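You operate a simulated robot arm through the tools that you are given. There is no shell and no other tool. Be economical: measure what you need, move in short steps, check, and stop when the job is done.

You are at the controls of a simulated two-armed robot. One attempt, no reset.

## Task
Press the blotchy gold plaque again at HIGH and lay it in the rimmed tray.
Fine: switch on, hold both big buttons till DONE shows, switch off before you lift the plaque; leave the tray where it stands, and the silver plaque.

Only the result counts: the job must be done as asked and must still hold three seconds after the hand-in. Knocking over, shifting, dropping, spilling or breaking anything else fails it.

## Robot
Two 6-joint arms with two-finger parallel grippers on one trunk, on a base that drives. Base frame: it is fixed to the floor where the robot stands at the start and does not move with it; the origin is under the middle of the robot, x ahead of it, y to its left, z up; the surface under the hand at the start is at about z = 800. Lengths are in mm, angles in degrees, forces in N, time in s.
The left shoulder is at the start at [60, 187, 1147], the right one opposite. With the tool pointing down near the work surface each hand reaches from about 180 to 620 mm from the robot's upright axis, wherever it stands, measured 20 degrees to its own side. Places, roughly: rimmed tray [400, -400, 800]; silver plaque [250, 1250, 750]; teal knob [500, 300, 900]; white switch [500, 0, 900]. Payload 1.57 kg a hand.
The tool frame of a hand sits at the grasp point between the pads (the TCP): z along the fingers, y along the line on which they close. The tips reach 30 mm beyond it. The gripper opens to 110 mm. The fingers are 24 mm wide and 12 mm thick; the gripper's body (48 by 112 mm) begins 78 mm behind the TCP.
Orientation is that of the tool frame in the base frame, as [roll, pitch, yaw] about the fixed x, y, z axes, in that order (R = Rz(yaw) Ry(pitch) Rx(roll)). With the fingers straight down and closing along the base's y, the tool's x points along the base's -x, its y along +y and its z along -z.

## Interface
- The arms move only by the tool move_arm. It takes "left_commands", "right_commands" or both (then of equal length, played together; a hand with none holds still); each is a list of rows, each a list of 3 entries, a list of its own where there are three numbers: the shift along the base's x, y, z in mm, then the turn, a rotation vector about the base's x, y, z in degrees, then the finger opening in mm, from 0 to 110. In form: [[[tx, ty, tz], [wx, wy, wz], claw], ...]. A call has 1 to 20 rows; each row is the pose to reach, as a shift and turn from the pose commanded when the call began. Rows are played at 5 a second. More than 50 mm and 8.6 degrees between two rows, or a gripper value outside its range, and nothing of the call is played. A pose out of reach is approached as far as the arm can. The call stops where the force on the tool passes 40 N (or 10 N more than at its start, if that is more) or the arm is blocked; 0.2 s more then pass. Each finger travels about 153 mm/s and halts on what it meets, pressing with about 31 N; the grip force reading is that of the motor and also rises with nothing between the fingers. The clock runs only during rows and for 0.2 s after the last one: add rows that repeat a pose to give the fingers time. The reply holds the time, the measured pose of the TCP, the force on the tool along the base axes, the opening and the grip force, in the units named above and with some noise, with the torque about the TCP (base axes, N m) and any sound that the robot's microphone picked up.
- Cameras (640 x 400 px; columns grow to the right, rows downward): "scene" is now at [10.5, -5.4, 1680.1]; the picture's right is [-0.09, -1.00, 0.00], its down [-0.85, 0.07, -0.52] and it looks along [0.52, -0.04, -0.85] (base axes); focal length 268 px, centre (320, 200). "left" rides on the left gripper at [70, -16, -141] in its tool frame; the picture's right is [0.23, 0.97, 0.00], its down [-0.86, 0.20, -0.48] and it looks along [-0.47, 0.11, 0.88] (tool axes); focal length 222 px, centre (320, 200). "right" rides on the right gripper at [70, 16, -141] in its tool frame; the picture's right is [-0.23, 0.97, 0.00], its down [-0.86, -0.20, -0.48] and it looks along [-0.47, -0.11, 0.88] (tool axes); focal length 222 px, centre (320, 200). There is no depth. A picture from a camera that has moved, and an enlarged one, comes with that camera's place and axes in the base frame and with its lens.
- capture(camera): a new picture of that camera. The clock stands still meanwhile.
- lift_body(by): slides the trunk up (or, below 0, down) by that many mm; the arms and the scene camera ride with it, the base frame stays. It gives what a move gives, with no picture.
- base_move(legs): drives the robot by 1 to 6 legs, each [ahead, left, turn to the left] in mm, mm and degrees, along the robot's own axes; the way and the turn of a leg run together, so that a leg with both is an arc; at most 1500 mm and 180 degrees a leg. The arms and the cameras ride along, it lands a little off, and it stops where it bumps. It gives what a move gives.
- pan_tilt(pan, tilt): turns the head with the scene camera to pan (to the left, within 86 degrees either way) and tilt (down, from -29 to 69), counted from straight ahead of the robot. It gives what a move gives.
- inspect(camera, box): a new picture of the part [left, top, right, bottom] of that camera's present view, enlarged. The clock stands still meanwhile.
- hand_in(): hands the job in; it is judged then, once.

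Work in short steps. Places have to be worked out from the pictures, the camera data and where the tool is seen: move nearer, look again, correct. Check each grasp and each placing, and mend what went wrong. You have 120 turns and 92 pictures in all, those below and enlarged ones among them. Open the grippers and draw the arms clear of the work before you hand the job in, unless the task says otherwise; then end with one line.

The tools are called after "Call:" as a command line: name --argument value ..., lists and objects as JSON in quotes. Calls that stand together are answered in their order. move_arm: Moves the arms, as the interface text tells. Its arguments: {"type":"object","properties":{"left_commands":{"type":"array"},"right_commands":{"type":"array"}},"required":[]} The other tools are called the same way: lift_body (by) slides the trunk up or down; base_move (legs) drives the base; pan_tilt (pan, tilt) turns the head that bears the scene camera; capture (camera) takes a picture; inspect (camera, box) takes an enlarged picture of a part of a camera's view; hand_in () hands the job in.

At the start:

```text
clock: 0.0
left_tool_pos: [454.7, 361.6, 1124.0]
left_ee_rot: [-180.0, 0.1, -180.0]
left_contact_force: [0.4, -0.5, -0.1]
left_moment: [0.01, 0.04, 0.03]
left_grip_width: 110.0
left_grasp_force: 0.1
right_tool_pos: [451.9, -123.2, 1188.7]
right_ee_rot: [180.0, 0.0, 180.0]
right_contact_force: [-0.4, -0.5, 0.3]
right_moment: [0.0, 0.02, 0.01]
right_grip_width: 109.9
right_grasp_force: 0.1
trunk travel left (down, up): [-775.0, 215.0]
robot x, y, heading: [-0.1, 3.5, -0.0]
head pan, tilt: [-4.9, 58.6]
```

scene: 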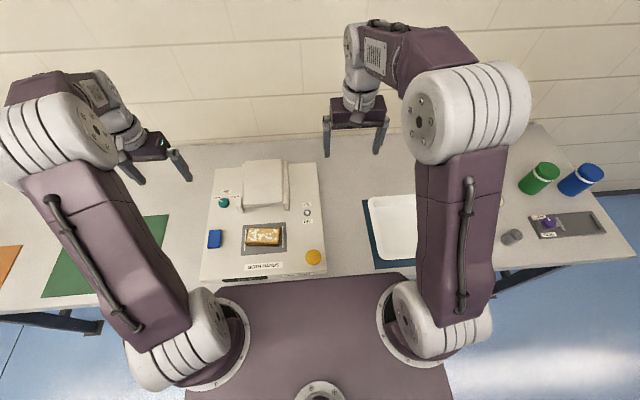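
right: 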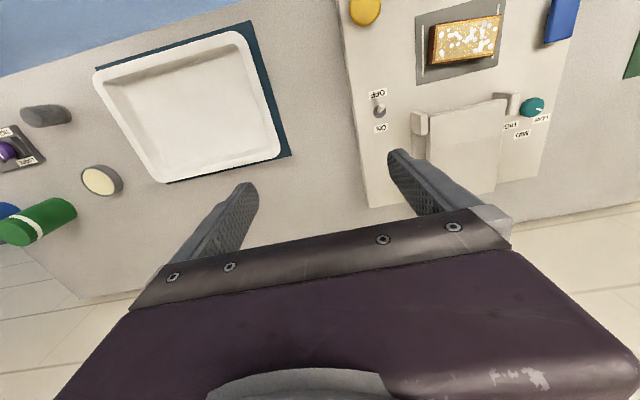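
left: 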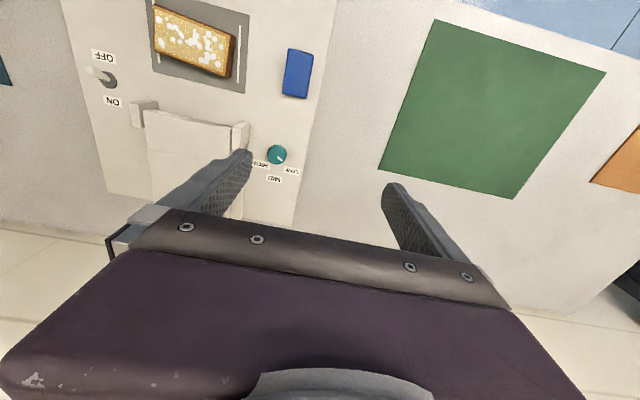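

I'll enlarge the press region to read the labels and the state of the machine.

Call:
inspect --camera "scene" --box '[190, 140, 340, 290]'

Call:
inspect --camera "left" --box '[60, 0, 340, 200]'

```text
2.67 times, centred on (265, 215) of scene
camera zoom: at [10.5, -5.4, 1680.1], right [-0.09, -1.0, 0.0], down [-0.85, 0.07, -0.52], along [0.52, -0.04, -0.85], focal length 716 px, centre (467, 160)
```

zoom: 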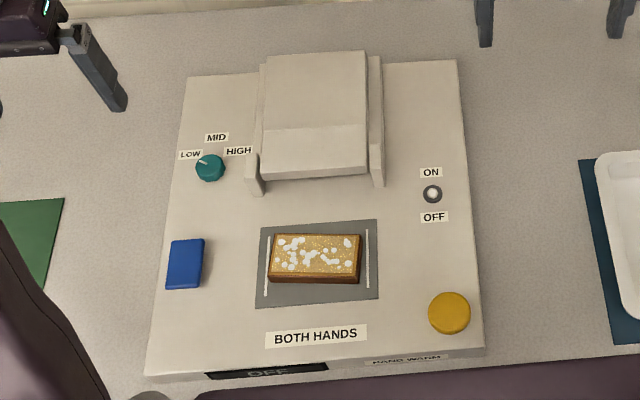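

```text
2.00 times, centred on (200, 100) of left
camera zoom: at [384.9, 345.2, 1265.1], right [-0.23, 0.97, 0.0], down [0.85, 0.2, 0.48], along [0.47, 0.11, -0.88], focal length 444 px, centre (560, 400)
```

zoom: 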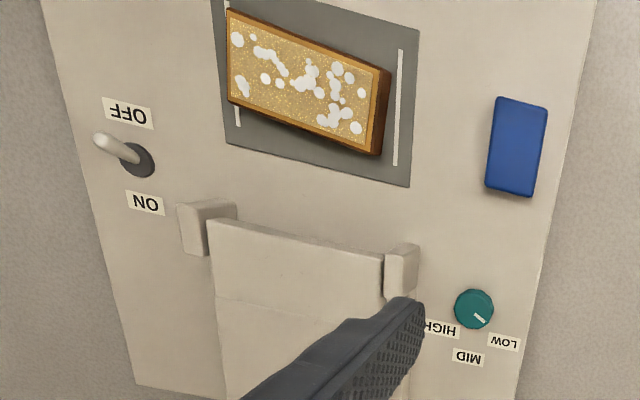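

Triangulating from the scene and left pictures: knob top ≈ (527, 295, 856), pointing at LOW; switch tip ≈ (455, 0, 880), now OFF; blue button ≈ (387, 310, 860); yellow ≈ (299, -11, 860). I bring the left hand above the knob, turned so it clears the press rail, and the right hand up near the switch.

Call:
move_arm --left_commands '[[[12, -11, -15], [0, 0, -6.6], 80], [[24, -22, -30], [0, 0, -13.3], 70], [[36, -33, -50], [0, 0, -20], 60], [[48, -44, -75], [0, 0, -26.6], 56], [[60, -55, -100], [0, 0, -33.3], 56], [[72, -67, -134], [0, 0, -40], 56]]' --right_commands '[[[-6, 20, -38], [0, 0, 0], 80], [[-12, 41, -76], [0, 0, 0], 50], [[-18, 62, -114], [0, 0, 0], 20], [[-24, 82, -152], [0, 0, 0], 0], [[-30, 103, -190], [0, 0, 0], 0], [[-37, 123, -229], [0, 0, 0], 0]]'

Call:
capture --camera "left"

Call:
capture --camera "right"

Call:
capture --camera "scene"

```text
clock: 1.4
left_tool_pos: [529.2, 294.6, 989.7]
left_ee_rot: [-179.9, 0.1, 139.9]
left_contact_force: [0.2, 0.0, -0.7]
left_moment: [-0.02, 0.03, -0.03]
left_grip_width: 56.0
left_grasp_force: 0.1
right_tool_pos: [418.1, 0.4, 958.7]
right_ee_rot: [179.9, -0.1, -179.9]
right_contact_force: [0.3, -0.2, -0.4]
right_moment: [0.0, 0.02, -0.01]
right_grip_width: 0.1
right_grasp_force: 21.3
trunk travel left (down, up): [-775.0, 215.0]
robot x, y, heading: [-1.4, -1.5, 0.1]
head pan, tilt: [-4.9, 58.6]
```

```text
86 pictures are left
camera left: at [466.2, 326.0, 1130.8], right [0.45, 0.89, 0.0], down [0.78, -0.4, 0.48], along [0.43, -0.22, -0.88], focal length 222 px, centre (320, 200)
```

left: 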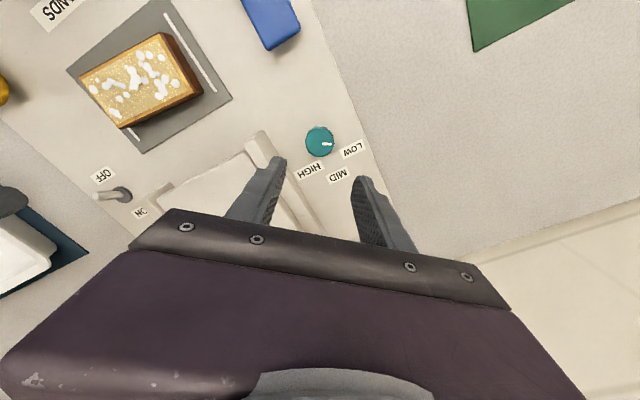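

```text
85 pictures are left
camera right: at [349.3, 17.6, 1101.5], right [0.23, 0.97, 0.0], down [0.86, -0.2, 0.48], along [0.47, -0.11, -0.88], focal length 222 px, centre (320, 200)
```

right: 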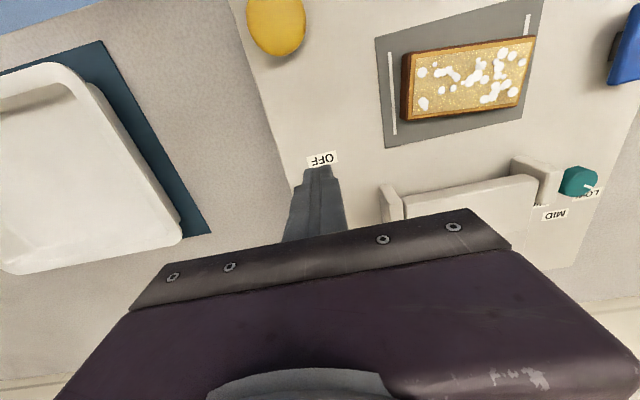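

```text
84 pictures are left
camera scene: at [12.7, -4.4, 1680.2], right [-0.09, -1.0, 0.0], down [-0.85, 0.07, -0.52], along [0.52, -0.05, -0.85], focal length 268 px, centre (320, 200)
```

scene: 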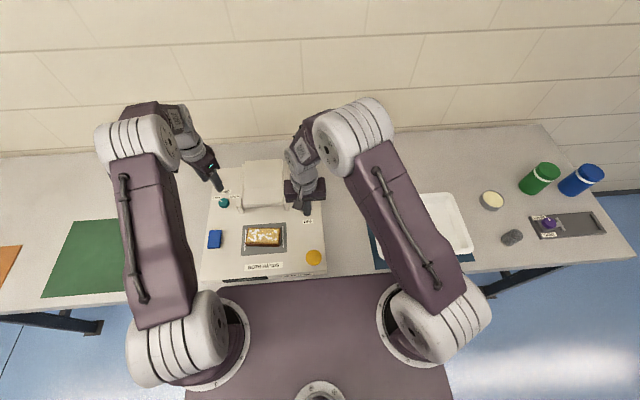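

The left view confirms the knob at about (528, 294.5) pointing to LOW, with HIGH about 90° clockwise. I lower the left hand straight around it and lower the right hand on the near side of the switch lever.

Call:
move_arm --left_commands '[[[-1, 0, -40], [0, 0, 0], 56], [[-1, 0, -80], [0, 0, 0], 56], [[-1, 0, -100], [0, 0, 0], 56], [[-1, 0, -113], [0, 0, 0], 56]]' --right_commands '[[[0, 0, -15], [0, 0, 0], 0], [[0, 0, -30], [0, 0, 0], 0], [[0, 0, -45], [0, 0, 0], 0], [[0, 0, -60], [0, 0, 0], 0]]'

Call:
inspect --camera "scene" --box '[190, 140, 340, 290]'

Call:
capture --camera "left"

```text
clock: 2.4
left_tool_pos: [526.4, 293.6, 875.1]
left_ee_rot: [-179.8, 0.0, 140.1]
left_contact_force: [-0.4, -0.1, -0.1]
left_moment: [-0.01, 0.0, 0.0]
left_grip_width: 56.1
left_grasp_force: 0.1
right_tool_pos: [417.5, 0.4, 901.7]
right_ee_rot: [-179.9, 0.0, -180.0]
right_contact_force: [0.3, 0.2, -1.2]
right_moment: [0.03, -0.01, 0.01]
right_grip_width: 0.0
right_grasp_force: 21.9
trunk travel left (down, up): [-775.0, 215.0]
robot x, y, heading: [4.4, 1.0, 0.1]
head pan, tilt: [-4.9, 58.6]
```

```text
2.67 times, centred on (265, 215) of scene
camera zoom: at [11.6, -5.0, 1680.1], right [-0.09, -1.0, 0.0], down [-0.85, 0.07, -0.52], along [0.52, -0.04, -0.85], focal length 716 px, centre (467, 160)
```

zoom: 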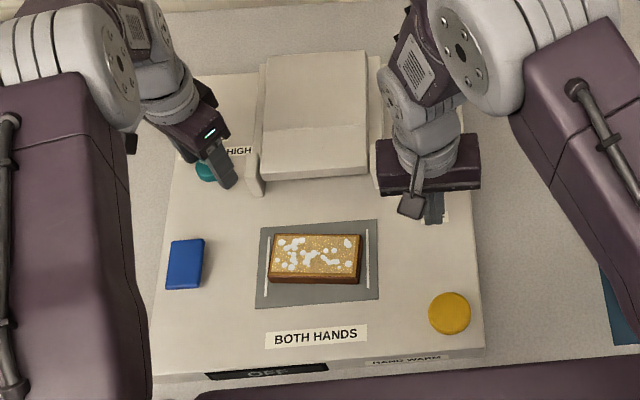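

```text
82 pictures are left
camera left: at [462.9, 325.2, 1015.8], right [0.45, 0.89, 0.0], down [0.78, -0.4, 0.48], along [0.43, -0.22, -0.88], focal length 222 px, centre (320, 200)
```

left: 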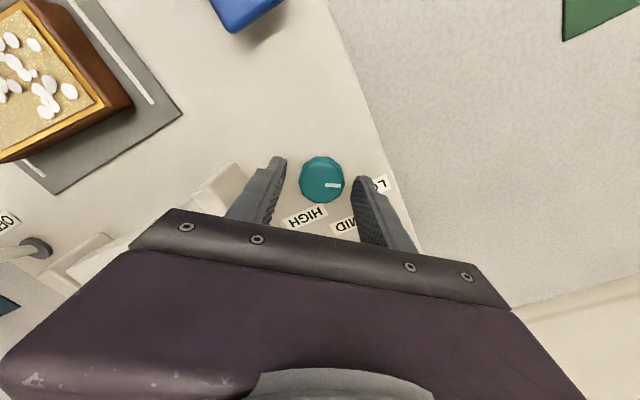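

The knob is centred between the fingers. I go 4 mm lower and close on it.

Call:
move_arm --left_commands '[[[0, 0, -4], [0, 0, 0], 56], [[0, 0, -4], [0, 0, 0], 40], [[0, 0, -4], [0, 0, 0], 20], [[0, 0, -4], [0, 0, 0], 20]]'

Call:
capture --camera "left"

```text
clock: 3.4
left_tool_pos: [527.3, 294.5, 873.4]
left_ee_rot: [180.0, 0.1, 140.0]
left_contact_force: [3.3, 3.9, 2.2]
left_moment: [0.34, -0.1, -0.03]
left_grip_width: 35.1
left_grasp_force: 42.4
right_tool_pos: [417.2, 1.2, 901.5]
right_ee_rot: [-180.0, 0.0, 180.0]
right_contact_force: [0.1, -0.1, -0.4]
right_moment: [-0.02, 0.02, 0.0]
right_grip_width: 0.0
right_grasp_force: 21.0
trunk travel left (down, up): [-775.0, 215.0]
robot x, y, heading: [-1.4, -0.6, -0.3]
head pan, tilt: [-4.9, 58.6]
```

```text
81 pictures are left
camera left: at [463.3, 326.3, 1012.8], right [0.45, 0.89, 0.0], down [0.78, -0.4, 0.48], along [0.43, -0.22, -0.88], focal length 222 px, centre (320, 200)
```

left: 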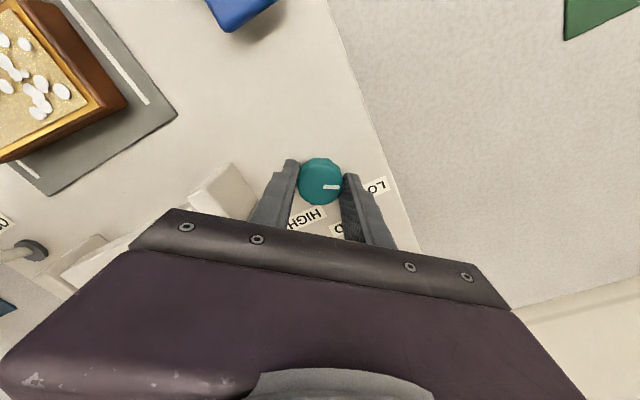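

The knob is gripped (35 mm). I turn it 90° clockwise in 8° steps.

Call:
move_arm --left_commands '[[[0, 0, 0], [0, 0, -8], 20], [[0, 0, 0], [0, 0, -16], 20], [[0, 0, 0], [0, 0, -24], 20], [[0, 0, 0], [0, 0, -32], 20], [[0, 0, 0], [0, 0, -40], 20], [[0, 0, 0], [0, 0, -48], 20], [[0, 0, 0], [0, 0, -56], 20], [[0, 0, 0], [0, 0, -64], 20], [[0, 0, 0], [0, 0, -72], 20], [[0, 0, 0], [0, 0, -80], 20], [[0, 0, 0], [0, 0, -88], 20], [[0, 0, 0], [0, 0, -92], 20], [[0, 0, 0], [0, 0, -92], 20]]'

Call:
capture --camera "left"

```text
clock: 6.2
left_tool_pos: [527.8, 294.7, 872.1]
left_ee_rot: [-179.9, 0.1, 47.9]
left_contact_force: [11.5, -5.4, -8.4]
left_moment: [0.01, -0.72, 0.02]
left_grip_width: 35.2
left_grasp_force: 42.4
right_tool_pos: [418.0, -0.0, 900.0]
right_ee_rot: [-179.9, -0.2, 180.0]
right_contact_force: [-0.7, 1.3, 0.6]
right_moment: [0.0, -0.03, -0.03]
right_grip_width: 0.0
right_grasp_force: 21.6
trunk travel left (down, up): [-775.0, 215.0]
robot x, y, heading: [1.1, 1.8, -0.1]
head pan, tilt: [-4.9, 58.6]
```

```text
80 pictures are left
camera left: at [562.9, 356.4, 1012.8], right [0.87, -0.48, 0.0], down [-0.42, -0.77, 0.48], along [-0.23, -0.42, -0.88], focal length 222 px, centre (320, 200)
```

left: 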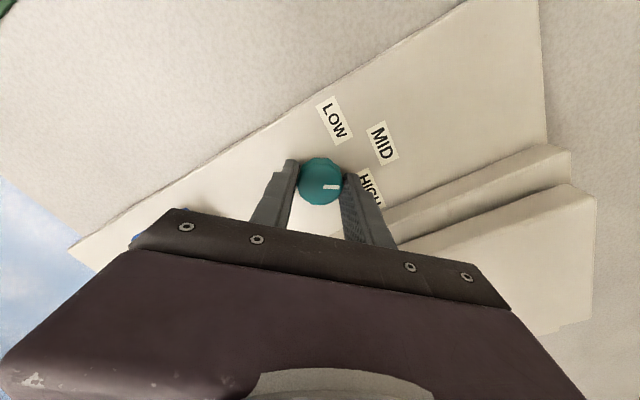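

The knob now points at HIGH. I release it, rise clear and turn the wrist back, while the right hand pushes the lever away toward ON.

Call:
move_arm --left_commands '[[[0, 0, 0], [0, 0, 0], 50], [[0, 0, 0], [0, 0, 0], 56], [[0, 0, 40], [0, 0, 0], 56], [[0, 0, 80], [0, 0, 0], 56], [[0, 0, 110], [0, 0, 0], 56]]'

Call:
capture --camera "left"

Call:
inspect --camera "right" --box '[240, 60, 440, 220]'

```text
clock: 7.4
left_tool_pos: [527.3, 296.5, 983.9]
left_ee_rot: [-180.0, 0.2, 48.0]
left_contact_force: [-0.6, -1.2, 0.8]
left_moment: [0.01, -0.01, 0.02]
left_grip_width: 56.0
left_grasp_force: 0.1
right_tool_pos: [416.6, 0.5, 901.3]
right_ee_rot: [180.0, 0.0, -180.0]
right_contact_force: [-0.5, 0.0, 0.8]
right_moment: [0.01, 0.01, -0.02]
right_grip_width: 0.0
right_grasp_force: 20.8
trunk travel left (down, up): [-775.0, 215.0]
robot x, y, heading: [2.1, 0.3, 0.3]
head pan, tilt: [-4.9, 58.6]
```

```text
79 pictures are left
camera left: at [561.2, 357.6, 1124.8], right [0.88, -0.48, 0.0], down [-0.42, -0.77, 0.48], along [-0.23, -0.42, -0.88], focal length 222 px, centre (320, 200)
```

left: 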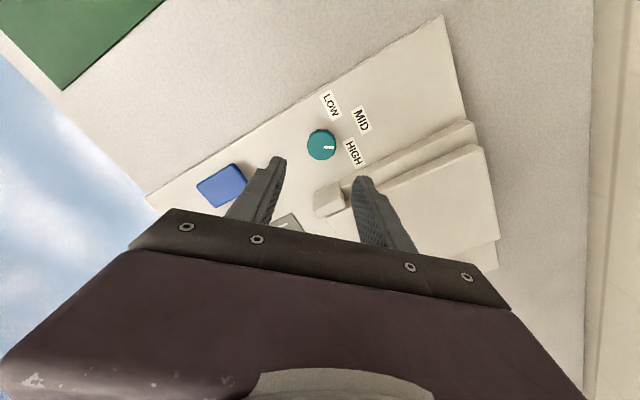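

```text
2.50 times, centred on (340, 140) of right
camera zoom: at [345.5, 17.7, 1043.7], right [0.23, 0.97, 0.0], down [0.86, -0.2, 0.48], along [0.47, -0.11, -0.88], focal length 555 px, centre (270, 350)
```

zoom: 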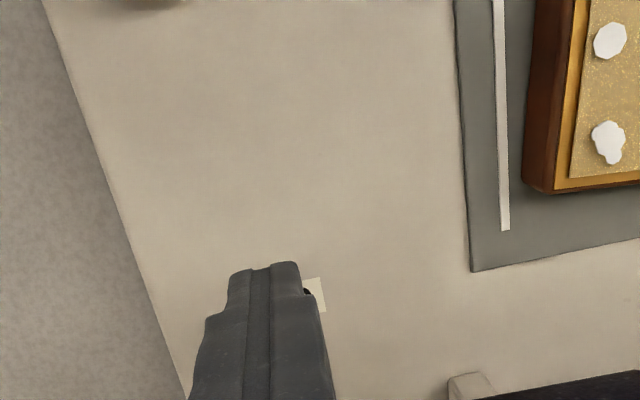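

The knob stays at HIGH after release. Now the right hand dips a bit and pushes the lever away from the robot, while the left hand swings back and goes above the blue button.

Call:
move_arm --left_commands '[[[-9, 1, 0], [0, 0, 8.25], 40], [[-18, 2, 0], [0, 0, 16.5], 20], [[-27, 3, 0], [0, 0, 24.75], 0], [[-36, 4, 0], [0, 0, 33], 0], [[-45, 5, 0], [0, 0, 41.25], 0], [[-54, 6, 0], [0, 0, 49.5], 0], [[-63, 7, 0], [0, 0, 57.75], 0], [[-72, 8, 0], [0, 0, 66], 0], [[-81, 9, 0], [0, 0, 74.25], 0], [[-90, 10, -5], [0, 0, 82.5], 0], [[-99, 11, -10], [0, 0, 90.75], 0], [[-108, 12, -15], [0, 0, 99], 0], [[-117, 13, -20], [0, 0, 107.25], 0], [[-126, 14, -25], [0, 0, 115.5], 0], [[-133, 14, -30], [0, 0, 123.75], 0], [[-140, 14, -40], [0, 0, 132], 0]]' --right_commands '[[[0, 0, -6], [0, 0, 0], 0], [[0, 0, -12], [0, 0, 0], 0], [[5, 0, -12], [0, 0, 0], 0], [[10, 0, -12], [0, 0, 0], 0], [[15, 0, -12], [0, 0, 0], 0], [[20, 0, -12], [0, 0, 0], 0], [[25, 0, -12], [0, 0, 0], 0], [[30, 0, -12], [0, 0, 0], 0], [[34, 0, -12], [0, 0, 0], 0], [[38, 0, -12], [0, 0, 0], 0], [[42, 0, -12], [0, 0, 0], 0], [[46, 0, -12], [0, 0, 0], 0], [[50, 0, -12], [0, 0, 0], 0], [[53, 0, -12], [0, 0, 0], 0], [[56, 0, -12], [0, 0, 0], 0], [[56, 0, -12], [0, 0, 0], 0]]'

Call:
inspect --camera "scene" --box '[190, 140, 340, 290]'

```text
clock: 10.6
left_tool_pos: [393.7, 309.3, 959.0]
left_ee_rot: [-180.0, 0.2, 167.7]
left_contact_force: [0.1, -0.1, 0.3]
left_moment: [0.03, 0.04, 0.01]
left_grip_width: 0.0
left_grasp_force: 21.0
right_tool_pos: [457.4, -0.7, 887.9]
right_ee_rot: [-179.6, -1.3, 180.0]
right_contact_force: [-23.2, 4.8, 20.0]
right_moment: [0.06, 0.53, 0.09]
right_grip_width: 0.1
right_grasp_force: 21.5
trunk travel left (down, up): [-775.0, 215.0]
robot x, y, heading: [0.2, -0.3, -0.2]
head pan, tilt: [-4.9, 58.6]
stopped in row 15 (right hand): the force on the tool passed its limit at 42 N (the readings are from after the stop); the commanded pose is now the measured one
```

```text
2.67 times, centred on (265, 215) of scene
camera zoom: at [5.4, -4.9, 1680.6], right [-0.09, -1.0, 0.0], down [-0.85, 0.07, -0.52], along [0.52, -0.04, -0.85], focal length 716 px, centre (467, 160)
```

zoom: 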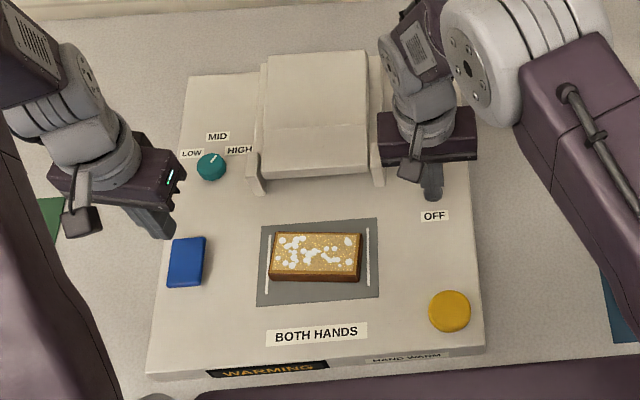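

The display now shows WARMING, so the switch is ON. I draw the right hand back and position it above the yellow button, and finish bringing the left one above the blue button; then I check the display and knob.

Call:
move_arm --left_commands '[[[0, 0, 0], [0, 0, 0], 0], [[-2, 0, -10], [0, 0, 4], 0], [[-4, 1, -20], [0, 0, 8], 0], [[-6, 1, -30], [0, 0, 12], 0], [[-7, 1, -39], [0, 0, 12], 0], [[-7, 1, -39], [0, 0, 12], 0]]' --right_commands '[[[-15, 0, 0], [0, 0, 0], 0], [[-35, 0, 15], [0, 0, 0], 0], [[-70, 0, 32], [0, 0, 0], 0], [[-110, -4, 32], [0, 0, 0], 0], [[-145, -8, 32], [0, 0, 0], 0], [[-158, -11, 32], [0, 0, 0], 0]]'

Call:
inspect --camera "scene" --box '[190, 140, 340, 290]'

Call:
capture --camera "left"

Call:
capture --camera "right"

```text
clock: 11.9
left_tool_pos: [389.3, 310.2, 919.8]
left_ee_rot: [179.9, 0.1, 179.8]
left_contact_force: [0.6, 0.5, -1.3]
left_moment: [-0.02, 0.02, -0.03]
left_grip_width: 0.0
left_grasp_force: 21.2
right_tool_pos: [307.2, -11.5, 919.9]
right_ee_rot: [-179.7, -0.8, -180.0]
right_contact_force: [0.5, 0.2, 0.1]
right_moment: [0.01, -0.03, 0.0]
right_grip_width: 0.0
right_grasp_force: 21.3
trunk travel left (down, up): [-775.0, 215.0]
robot x, y, heading: [-1.1, 1.6, -0.0]
head pan, tilt: [-4.9, 58.6]
```

```text
2.67 times, centred on (265, 215) of scene
camera zoom: at [9.5, -5.4, 1680.1], right [-0.09, -1.0, 0.0], down [-0.85, 0.07, -0.52], along [0.52, -0.04, -0.85], focal length 716 px, centre (467, 160)
```

zoom: 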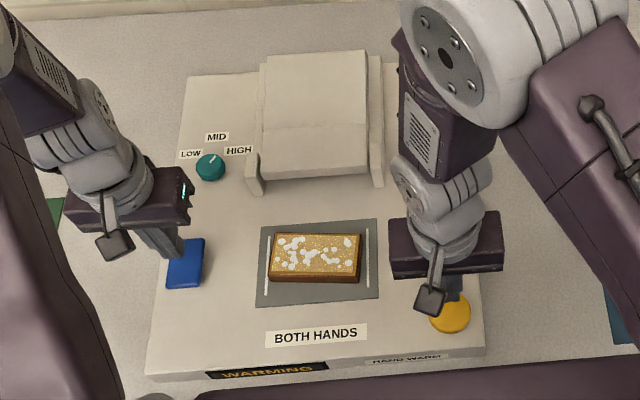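

```text
75 pictures are left
camera left: at [318.3, 294.0, 1059.6], right [-0.22, 0.97, 0.0], down [0.86, 0.2, 0.48], along [0.47, 0.11, -0.88], focal length 222 px, centre (320, 200)
```

left: 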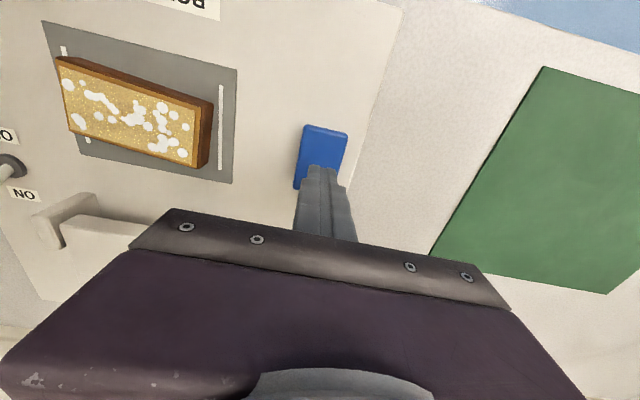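

```text
74 pictures are left
camera right: at [239.0, 6.0, 1062.3], right [0.23, 0.97, -0.01], down [0.86, -0.2, 0.47], along [0.45, -0.11, -0.88], focal length 222 px, centre (320, 200)
```

right: 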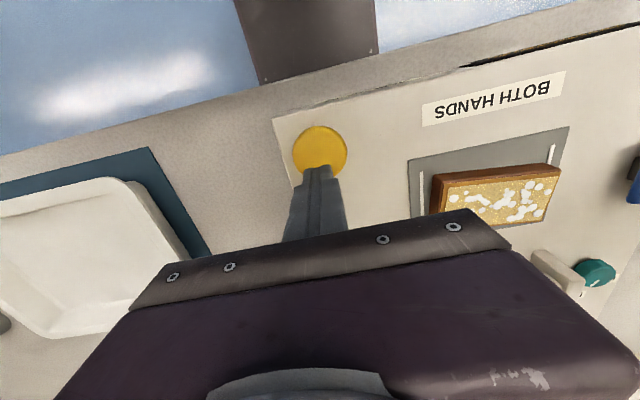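

I zoom hard on the knob to be sure it reads HIGH.

Call:
inspect --camera "scene" --box '[250, 180, 290, 205]'

Call:
inspect --camera "scene" --box '[205, 184, 237, 214]'

```text
16.00 times, centred on (270, 192) of scene
camera zoom: at [9.5, -5.4, 1680.1], right [-0.09, -1.0, 0.0], down [-0.85, 0.07, -0.52], along [0.52, -0.04, -0.85], focal length 4293 px, centre (1120, 320)
```

zoom: 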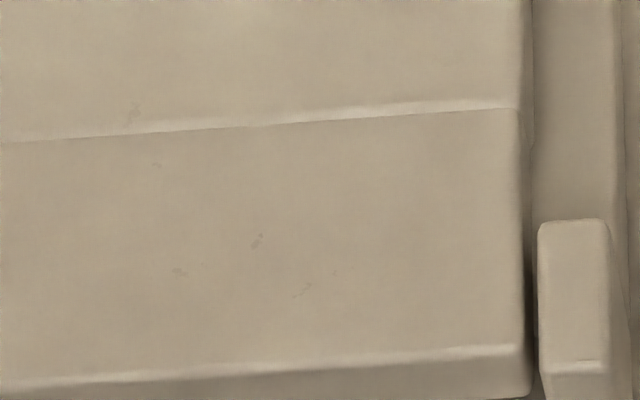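

```text
13.33 times, centred on (221, 199) of scene
camera zoom: at [9.5, -5.4, 1680.1], right [-0.09, -1.0, 0.0], down [-0.85, 0.07, -0.52], along [0.52, -0.04, -0.85], focal length 3578 px, centre (1640, 213)
```

zoom: 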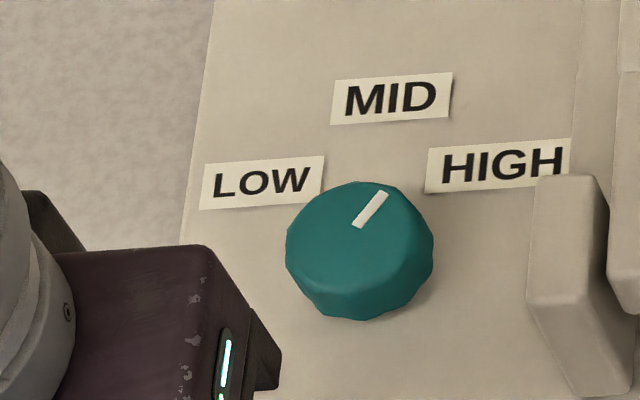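

The pointer sits at about -30° (it began at about +62° for LOW), so it is only halfway between MID and HIGH. Before pressing I go back and turn it about 30° more; first the left hand goes above the knob again.

Call:
move_arm --left_commands '[[[0, 0, 30], [0, 0, 0], 20], [[25, -3, 60], [0, 0, -8], 56], [[55, -6, 66], [0, 0, -16], 56], [[85, -9, 66], [0, 0, -24], 56], [[113, -12, 66], [0, 0, -32], 56], [[139, -15, 66], [0, 0, -40], 56], [[139, -15, 26], [0, 0, -40], 56], [[139, -15, -14], [0, 0, -40], 56], [[139, -15, -47], [0, 0, -40], 56], [[139, -15, -47], [0, 0, -40], 56]]'

Call:
inspect --camera "left" --box '[240, 120, 400, 220]'

```text
clock: 14.2
left_tool_pos: [527.7, 293.6, 874.3]
left_ee_rot: [180.0, 0.2, 139.7]
left_contact_force: [-0.7, 0.1, -1.0]
left_moment: [0.0, -0.02, 0.0]
left_grip_width: 55.8
left_grasp_force: 0.0
right_tool_pos: [306.7, -12.1, 918.5]
right_ee_rot: [-179.8, -0.9, 180.0]
right_contact_force: [-0.1, 0.0, 0.3]
right_moment: [-0.04, 0.05, 0.0]
right_grip_width: 0.0
right_grasp_force: 21.1
trunk travel left (down, up): [-775.0, 215.0]
robot x, y, heading: [0.6, 0.8, 0.1]
head pan, tilt: [-4.9, 58.6]
```

```text
4.00 times, centred on (320, 170) of left
camera zoom: at [464.2, 325.2, 1013.7], right [0.46, 0.89, 0.0], down [0.78, -0.4, 0.48], along [0.43, -0.22, -0.88], focal length 888 px, centre (320, 320)
```

zoom: 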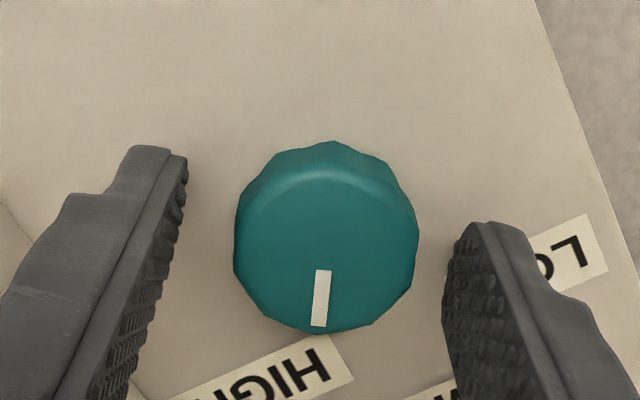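

The close view shows the pointer at about -31°, with HIGH at about -57 to -60°. I grip and turn 30° more clockwise, release and look.

Call:
move_arm --left_commands '[[[0, 0, -3], [0, 0, 0], 36], [[0, 0, -3], [0, 0, 0], 20], [[0, 0, -3], [0, 0, 0], 20], [[0, 0, -3], [0, 0, -8], 20], [[0, 0, -3], [0, 0, -16], 20], [[0, 0, -3], [0, 0, -24], 20], [[0, 0, -3], [0, 0, -30], 20], [[0, 0, -3], [0, 0, -30], 20], [[0, 0, -3], [0, 0, -30], 50], [[0, 0, -3], [0, 0, -30], 56], [[0, 0, 40], [0, 0, -30], 56], [[0, 0, 80], [0, 0, -30], 56]]'

Call:
inspect --camera "left" --box '[240, 90, 400, 190]'

Call:
inspect --camera "scene" --box '[190, 140, 340, 290]'

```text
clock: 16.8
left_tool_pos: [526.8, 294.7, 949.9]
left_ee_rot: [-179.7, 0.0, 109.8]
left_contact_force: [-0.4, 0.2, -0.3]
left_moment: [0.03, -0.01, 0.02]
left_grip_width: 55.9
left_grasp_force: 0.1
right_tool_pos: [306.4, -11.8, 919.9]
right_ee_rot: [-179.7, -0.9, -179.9]
right_contact_force: [0.6, -0.1, 0.0]
right_moment: [0.02, 0.0, 0.0]
right_grip_width: 0.0
right_grasp_force: 21.7
trunk travel left (down, up): [-775.0, 215.0]
robot x, y, heading: [1.2, 0.2, 0.1]
head pan, tilt: [-4.9, 58.6]
```

```text
4.00 times, centred on (320, 140) of left
camera zoom: at [488.5, 353.5, 1090.5], right [0.84, 0.54, 0.0], down [0.48, -0.74, 0.48], along [0.26, -0.4, -0.88], focal length 888 px, centre (320, 440)
```

zoom: 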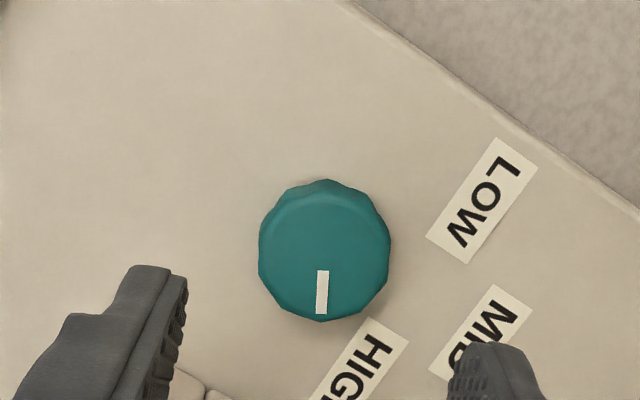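

```text
2.67 times, centred on (265, 215) of scene
camera zoom: at [9.0, -6.2, 1680.0], right [-0.09, -1.0, 0.0], down [-0.85, 0.07, -0.52], along [0.52, -0.04, -0.85], focal length 716 px, centre (467, 160)
```

zoom: 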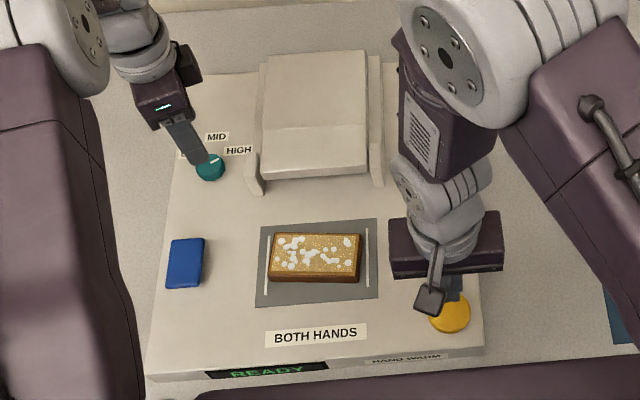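

The pointer is now at about -57°, on HIGH, and the display shows READY. I bring the left hand back over the blue button and centre the right over the yellow, both with tips about 10 mm above.

Call:
move_arm --left_commands '[[[0, 0, 10], [0, 0, 8], 40], [[-25, 3, 10], [0, 0, 16], 20], [[-55, 6, 10], [0, 0, 24], 0], [[-85, 9, 0], [0, 0, 32], 0], [[-113, 12, -15], [0, 0, 40], 0], [[-140, 15, -30], [0, 0, 48], 0], [[-140, 15, -46], [0, 0, 54], 0], [[-140, 15, -46], [0, 0, 54], 0]]' --right_commands '[[[-2, 0, 0], [0, 0, 0], 0], [[-4, 1, 0], [0, 0, 0], 0], [[-6, 1, 0], [0, 0, 0], 0], [[-8, 2, -5], [0, 0, 0], 0], [[-8, 2, -10], [0, 0, 0], 0], [[-8, 2, -14], [0, 0, 0], 0], [[-8, 2, -16], [0, 0, 0], 0], [[-8, 2, -16], [0, 0, 0], 0]]'

Call:
inspect --camera "scene" --box '[190, 140, 340, 290]'

Call:
inspect --camera "left" --box '[240, 120, 400, 220]'

Call:
inspect --camera "right" --box '[240, 120, 400, 220]'

```text
clock: 18.6
left_tool_pos: [386.4, 311.5, 905.7]
left_ee_rot: [-179.9, 0.1, 163.9]
left_contact_force: [0.7, 0.6, 0.0]
left_moment: [0.0, 0.0, 0.03]
left_grip_width: 0.1
left_grasp_force: 21.0
right_tool_pos: [296.9, -9.7, 901.9]
right_ee_rot: [-179.8, -0.9, 180.0]
right_contact_force: [-0.4, -0.1, 0.3]
right_moment: [0.0, 0.01, 0.04]
right_grip_width: 0.0
right_grasp_force: 21.3
trunk travel left (down, up): [-775.0, 215.0]
robot x, y, heading: [-2.8, 1.8, -0.0]
head pan, tilt: [-4.9, 58.6]
```

```text
2.67 times, centred on (265, 215) of scene
camera zoom: at [9.7, -5.3, 1680.1], right [-0.09, -1.0, 0.0], down [-0.85, 0.07, -0.52], along [0.52, -0.04, -0.85], focal length 716 px, centre (467, 160)
```

zoom: 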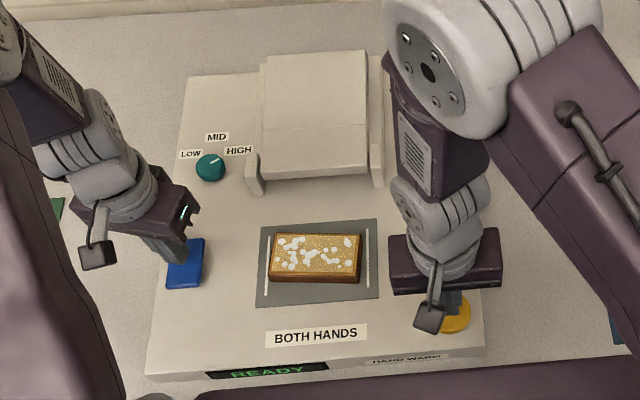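

```text
4.00 times, centred on (320, 170) of left
camera zoom: at [315.9, 314.0, 1046.0], right [0.05, 1.0, 0.0], down [0.88, -0.05, 0.48], along [0.48, -0.03, -0.88], focal length 888 px, centre (320, 320)
```

zoom: 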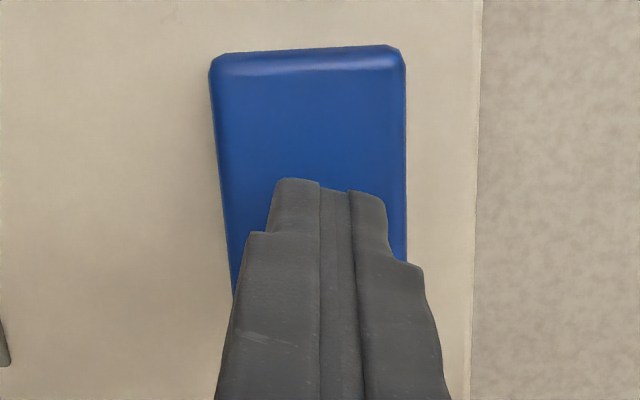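

```text
4.00 times, centred on (320, 170) of right
camera zoom: at [229.2, 8.0, 1045.3], right [0.23, 0.97, -0.01], down [0.86, -0.2, 0.47], along [0.45, -0.11, -0.88], focal length 888 px, centre (320, 320)
```

zoom: 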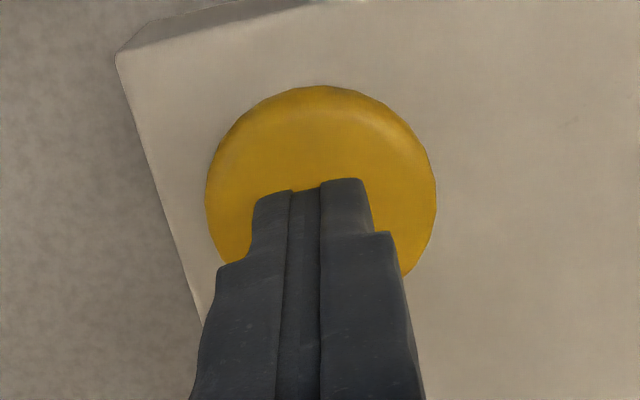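

Both tip pairs sit over their buttons. I lower both together gently until contact.

Call:
move_arm --left_commands '[[[0, 0, -6], [0, 0, 0], 0], [[0, 0, -11], [0, 0, 0], 0], [[0, 0, -14], [0, 0, 0], 0], [[0, 0, -17], [0, 0, 0], 0], [[0, 0, -19], [0, 0, 0], 0]]' --right_commands '[[[0, 0, -3], [0, 0, 0], 0], [[0, 0, -7], [0, 0, 0], 0], [[0, 0, -10], [0, 0, 0], 0], [[0, 0, -13], [0, 0, 0], 0], [[0, 0, -15], [0, 0, 0], 0]]'

```text
clock: 19.8
left_tool_pos: [387.4, 310.7, 885.4]
left_ee_rot: [180.0, 0.2, 163.8]
left_contact_force: [0.2, 0.4, 2.4]
left_moment: [0.07, 0.03, 0.0]
left_grip_width: 0.0
left_grasp_force: 21.3
right_tool_pos: [299.5, -11.0, 886.4]
right_ee_rot: [-179.7, -0.9, -180.0]
right_contact_force: [-0.7, -1.1, 2.0]
right_moment: [-0.01, 0.01, 0.02]
right_grip_width: 0.0
right_grasp_force: 20.7
trunk travel left (down, up): [-775.0, 215.0]
robot x, y, heading: [-3.2, 3.4, -0.1]
head pan, tilt: [-4.9, 58.6]
```

Both tips have just touched (about 2 N). I press both 5 mm further and hold, then read the display.

Call:
move_arm --left_commands '[[[0, 0, -2], [0, 0, 0], 0], [[0, 0, -4], [0, 0, 0], 0], [[0, 0, -6], [0, 0, 0], 0], [[0, 0, -6], [0, 0, 0], 0]]' --right_commands '[[[0, 0, -2], [0, 0, 0], 0], [[0, 0, -4], [0, 0, 0], 0], [[0, 0, -6], [0, 0, 0], 0], [[0, 0, -6], [0, 0, 0], 0]]'

Call:
inspect --camera "scene" --box '[190, 140, 340, 290]'

```text
clock: 20.8
left_tool_pos: [386.4, 311.1, 882.7]
left_ee_rot: [179.9, 0.4, 163.7]
left_contact_force: [3.4, 1.7, 22.1]
left_moment: [0.11, -0.01, 0.03]
left_grip_width: 0.0
left_grasp_force: 21.4
right_tool_pos: [297.8, -9.6, 881.7]
right_ee_rot: [-179.9, -0.6, 180.0]
right_contact_force: [8.5, 1.1, 23.2]
right_moment: [0.06, -0.45, 0.12]
right_grip_width: 0.0
right_grasp_force: 21.5
trunk travel left (down, up): [-775.0, 215.0]
robot x, y, heading: [-2.8, -0.9, 0.2]
head pan, tilt: [-4.9, 58.6]
```

```text
2.67 times, centred on (265, 215) of scene
camera zoom: at [8.0, -6.3, 1680.6], right [-0.09, -1.0, 0.0], down [-0.85, 0.07, -0.52], along [0.52, -0.04, -0.85], focal length 716 px, centre (467, 160)
```

zoom: 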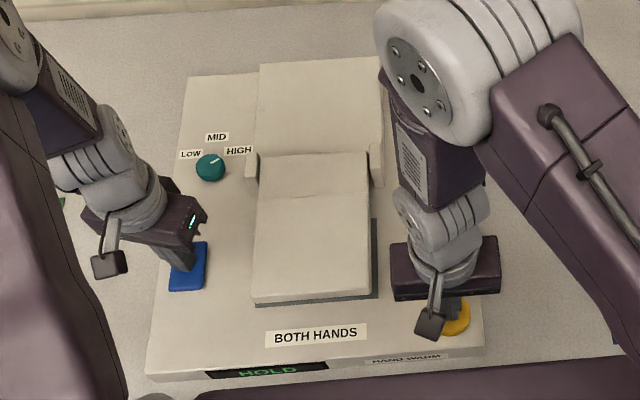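

The head has swung over and the display shows HOLD. I keep both hands still.

Call:
move_arm --left_commands '[[[0, 0, 0], [0, 0, 0], 0], [[0, 0, 0], [0, 0, 0], 0], [[0, 0, 0], [0, 0, 0], 0], [[0, 0, 0], [0, 0, 0], 0], [[0, 0, 0], [0, 0, 0], 0], [[0, 0, 0], [0, 0, 0], 0], [[0, 0, 0], [0, 0, 0], 0], [[0, 0, 0], [0, 0, 0], 0], [[0, 0, 0], [0, 0, 0], 0], [[0, 0, 0], [0, 0, 0], 0]]' --right_commands '[[[0, 0, 0], [0, 0, 0], 0], [[0, 0, 0], [0, 0, 0], 0], [[0, 0, 0], [0, 0, 0], 0], [[0, 0, 0], [0, 0, 0], 0], [[0, 0, 0], [0, 0, 0], 0], [[0, 0, 0], [0, 0, 0], 0], [[0, 0, 0], [0, 0, 0], 0], [[0, 0, 0], [0, 0, 0], 0], [[0, 0, 0], [0, 0, 0], 0], [[0, 0, 0], [0, 0, 0], 0]]'

Call:
inspect --camera "scene" --box '[190, 140, 340, 290]'

```text
clock: 22.9
left_tool_pos: [388.4, 309.6, 881.8]
left_ee_rot: [180.0, 0.1, 163.7]
left_contact_force: [11.1, 0.2, 28.1]
left_moment: [-0.01, -0.28, 0.01]
left_grip_width: 0.2
left_grasp_force: 21.1
right_tool_pos: [296.2, -9.2, 882.3]
right_ee_rot: [-179.8, -0.8, 179.9]
right_contact_force: [11.9, 8.1, 31.8]
right_moment: [0.26, -0.58, 0.06]
right_grip_width: 0.2
right_grasp_force: 20.9
trunk travel left (down, up): [-775.0, 215.0]
robot x, y, heading: [-0.7, 1.5, -0.2]
head pan, tilt: [-4.9, 58.6]
```

```text
2.67 times, centred on (265, 215) of scene
camera zoom: at [8.5, -5.9, 1680.2], right [-0.09, -1.0, 0.0], down [-0.85, 0.07, -0.52], along [0.52, -0.04, -0.85], focal length 716 px, centre (467, 160)
```

zoom: 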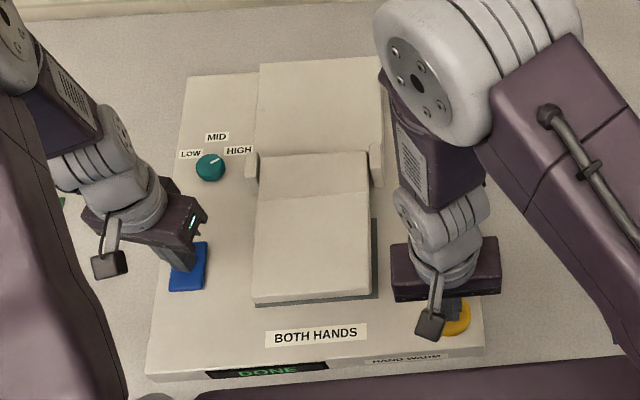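

The display shows DONE. I lift both hands straight off the buttons.

Call:
move_arm --left_commands '[[[0, 0, 12], [0, 0, 0], 0], [[0, 0, 40], [0, 0, 0], 0], [[0, 0, 70], [0, 0, 0], 0], [[0, 30, 90], [0, 0, 0], 0], [[0, 60, 110], [0, 0, 0], 0]]' --right_commands '[[[0, 0, 12], [0, 0, 0], 0], [[0, 0, 40], [0, 0, 0], 0], [[0, -5, 70], [0, 0, 0], 0], [[0, -20, 90], [0, 0, 0], 0], [[0, -40, 110], [0, 0, 0], 0]]'

Call:
inspect --camera "scene" --box '[190, 140, 340, 290]'

Call:
capture --camera "right"

Call:
capture --camera "left"

```text
clock: 24.1
left_tool_pos: [383.2, 372.1, 991.1]
left_ee_rot: [-180.0, 0.1, 163.7]
left_contact_force: [0.4, 0.3, -0.2]
left_moment: [0.01, -0.01, 0.0]
left_grip_width: 0.3
left_grasp_force: 20.9
right_tool_pos: [298.8, -52.5, 990.6]
right_ee_rot: [-179.7, -1.0, 180.0]
right_contact_force: [-0.8, -0.3, -0.4]
right_moment: [0.02, 0.0, 0.0]
right_grip_width: 0.3
right_grasp_force: 21.1
trunk travel left (down, up): [-775.0, 215.0]
robot x, y, heading: [-0.9, 1.6, -0.1]
head pan, tilt: [-4.9, 58.6]
```

```text
2.67 times, centred on (265, 215) of scene
camera zoom: at [8.3, -5.7, 1680.0], right [-0.09, -1.0, 0.0], down [-0.85, 0.07, -0.52], along [0.52, -0.04, -0.85], focal length 716 px, centre (467, 160)
```

zoom: 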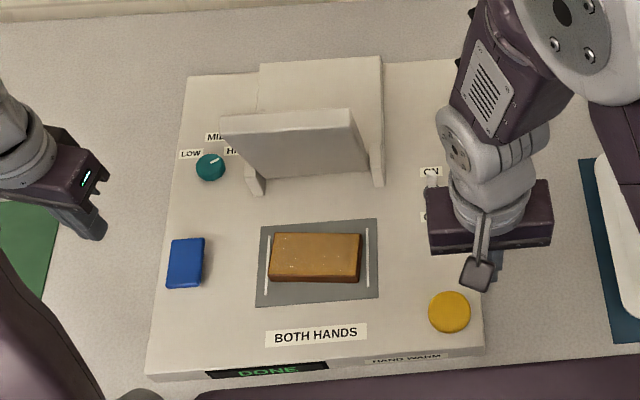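

```text
62 pictures are left
camera right: at [230.2, -34.0, 1133.4], right [0.23, 0.97, -0.01], down [0.86, -0.2, 0.47], along [0.45, -0.11, -0.88], focal length 222 px, centre (320, 200)
```

right: 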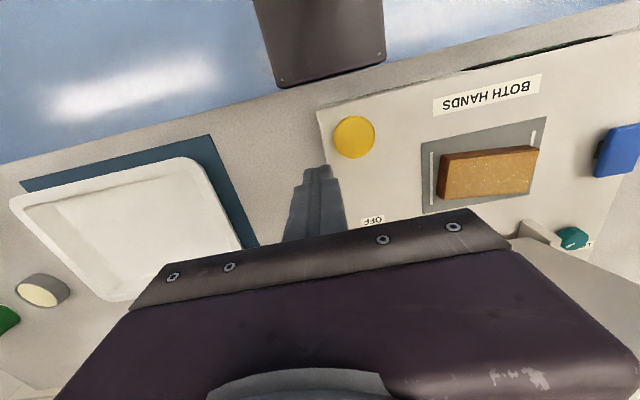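

```text
61 pictures are left
camera left: at [312.0, 374.6, 1131.3], right [0.06, 1.0, 0.0], down [0.88, -0.05, 0.48], along [0.48, -0.03, -0.88], focal length 222 px, centre (320, 200)
```

left: 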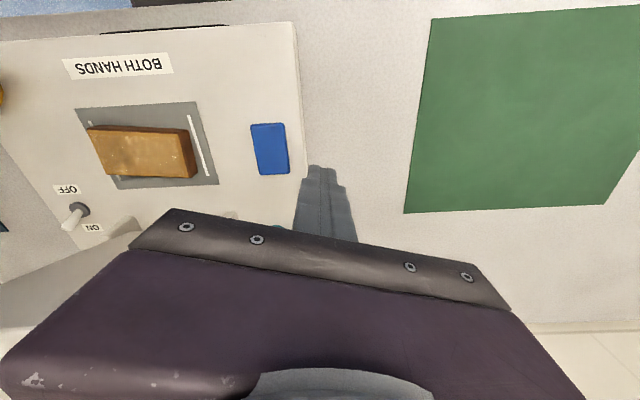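

The plaque is now clean and the display reads DONE. Next the right hand goes to the far side of the lever (x≈515) at a safe height to push it back to OFF.

Call:
move_arm --right_commands '[[[45, 5, 0], [0, 0, 0], 0], [[90, 15, 0], [0, 0, 0], 0], [[135, 30, 0], [0, 0, 0], 0], [[180, 42, 0], [0, 0, 0], 0], [[216, 49, 0], [0, 0, 0], 0], [[216, 49, -30], [0, 0, 0], 0], [[216, 49, -55], [0, 0, 0], 0], [[216, 49, -55], [0, 0, 0], 0]]'

Call:
capture --camera "right"

Call:
inspect --camera "scene" --box '[190, 140, 340, 290]'

Call:
inspect --camera "left" --box '[0, 140, 160, 240]'

```text
clock: 25.9
left_tool_pos: [385.5, 372.1, 990.4]
left_ee_rot: [179.9, 0.1, 163.6]
left_contact_force: [0.3, -0.1, -0.4]
left_moment: [-0.03, 0.0, -0.01]
left_grip_width: 0.1
left_grasp_force: 21.3
right_tool_pos: [512.5, -1.0, 935.1]
right_ee_rot: [-179.7, -0.8, -180.0]
right_contact_force: [-0.3, -0.4, 0.0]
right_moment: [-0.03, 0.0, -0.03]
right_grip_width: 0.0
right_grasp_force: 21.8
trunk travel left (down, up): [-775.0, 215.0]
robot x, y, heading: [2.2, 2.1, -0.3]
head pan, tilt: [-4.9, 58.6]
```

```text
60 pictures are left
camera right: at [445.0, 15.7, 1078.6], right [0.23, 0.97, -0.01], down [0.86, -0.2, 0.47], along [0.45, -0.11, -0.88], focal length 222 px, centre (320, 200)
```

right: 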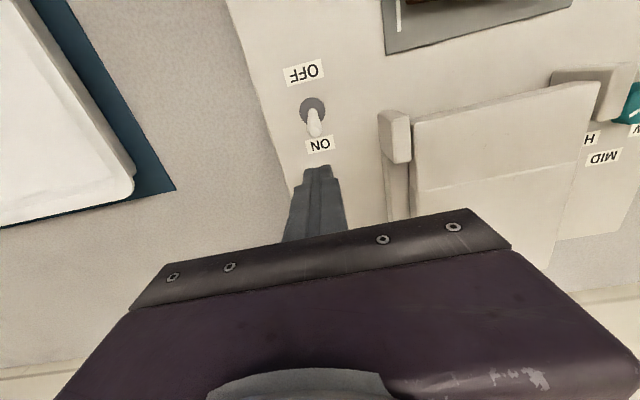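

```text
2.67 times, centred on (265, 215) of scene
camera zoom: at [9.9, -5.3, 1680.1], right [-0.09, -1.0, 0.0], down [-0.85, 0.07, -0.52], along [0.52, -0.04, -0.85], focal length 716 px, centre (467, 160)
```

zoom: 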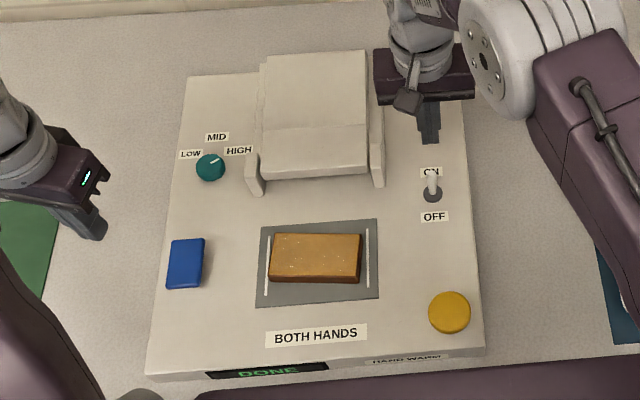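

```text
4.00 times, centred on (80, 190) of left
camera zoom: at [313.1, 374.6, 1130.7], right [0.05, 1.0, 0.0], down [0.88, -0.05, 0.48], along [0.48, -0.03, -0.88], focal length 888 px, centre (1280, 240)
```

zoom: 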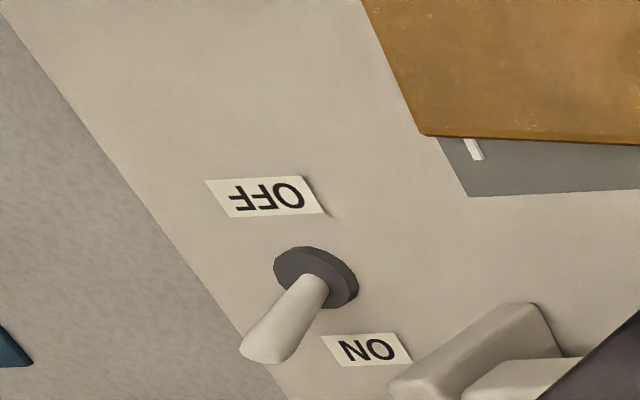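

The head is parked again and the lever stands at ON with its tip at about (484, 4, 880). I lower behind it and push toward the robot.

Call:
move_arm --right_commands '[[[0, 4, -25], [0, 0, 0], 0], [[0, 4, -47], [0, 0, 0], 0], [[-5, 4, -47], [0, 0, 0], 0], [[-10, 4, -47], [0, 0, 0], 0], [[-15, 4, -47], [0, 0, 0], 0], [[-20, 4, -47], [0, 0, 0], 0], [[-24, 4, -47], [0, 0, 0], 0], [[-28, 4, -47], [0, 0, 0], 0], [[-32, 4, -47], [0, 0, 0], 0], [[-36, 4, -47], [0, 0, 0], 0], [[-39, 4, -47], [0, 0, 0], 0], [[-39, 4, -47], [0, 0, 0], 0]]'

Call:
inspect --camera "scene" --box '[190, 140, 340, 290]'

```text
clock: 28.6
left_tool_pos: [385.4, 372.2, 989.0]
left_ee_rot: [-179.8, 0.0, 163.8]
left_contact_force: [0.4, 0.0, -0.5]
left_moment: [0.0, 0.0, 0.04]
left_grip_width: 0.2
left_grasp_force: 20.7
right_tool_pos: [478.6, 3.3, 889.9]
right_ee_rot: [-179.7, -0.6, -180.0]
right_contact_force: [11.1, -1.2, 6.6]
right_moment: [-0.12, -0.28, 0.01]
right_grip_width: 0.1
right_grasp_force: 21.3
trunk travel left (down, up): [-775.0, 215.0]
robot x, y, heading: [-1.0, 2.4, -0.1]
head pan, tilt: [-4.9, 58.6]
```

```text
2.67 times, centred on (265, 215) of scene
camera zoom: at [11.8, -5.5, 1680.2], right [-0.09, -1.0, 0.0], down [-0.85, 0.07, -0.52], along [0.52, -0.04, -0.85], focal length 716 px, centre (467, 160)
```

zoom: 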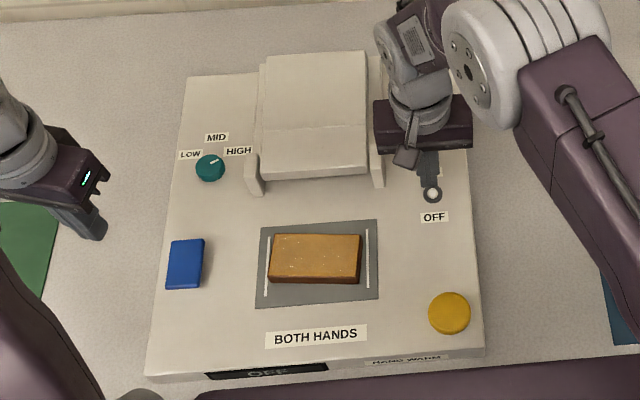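

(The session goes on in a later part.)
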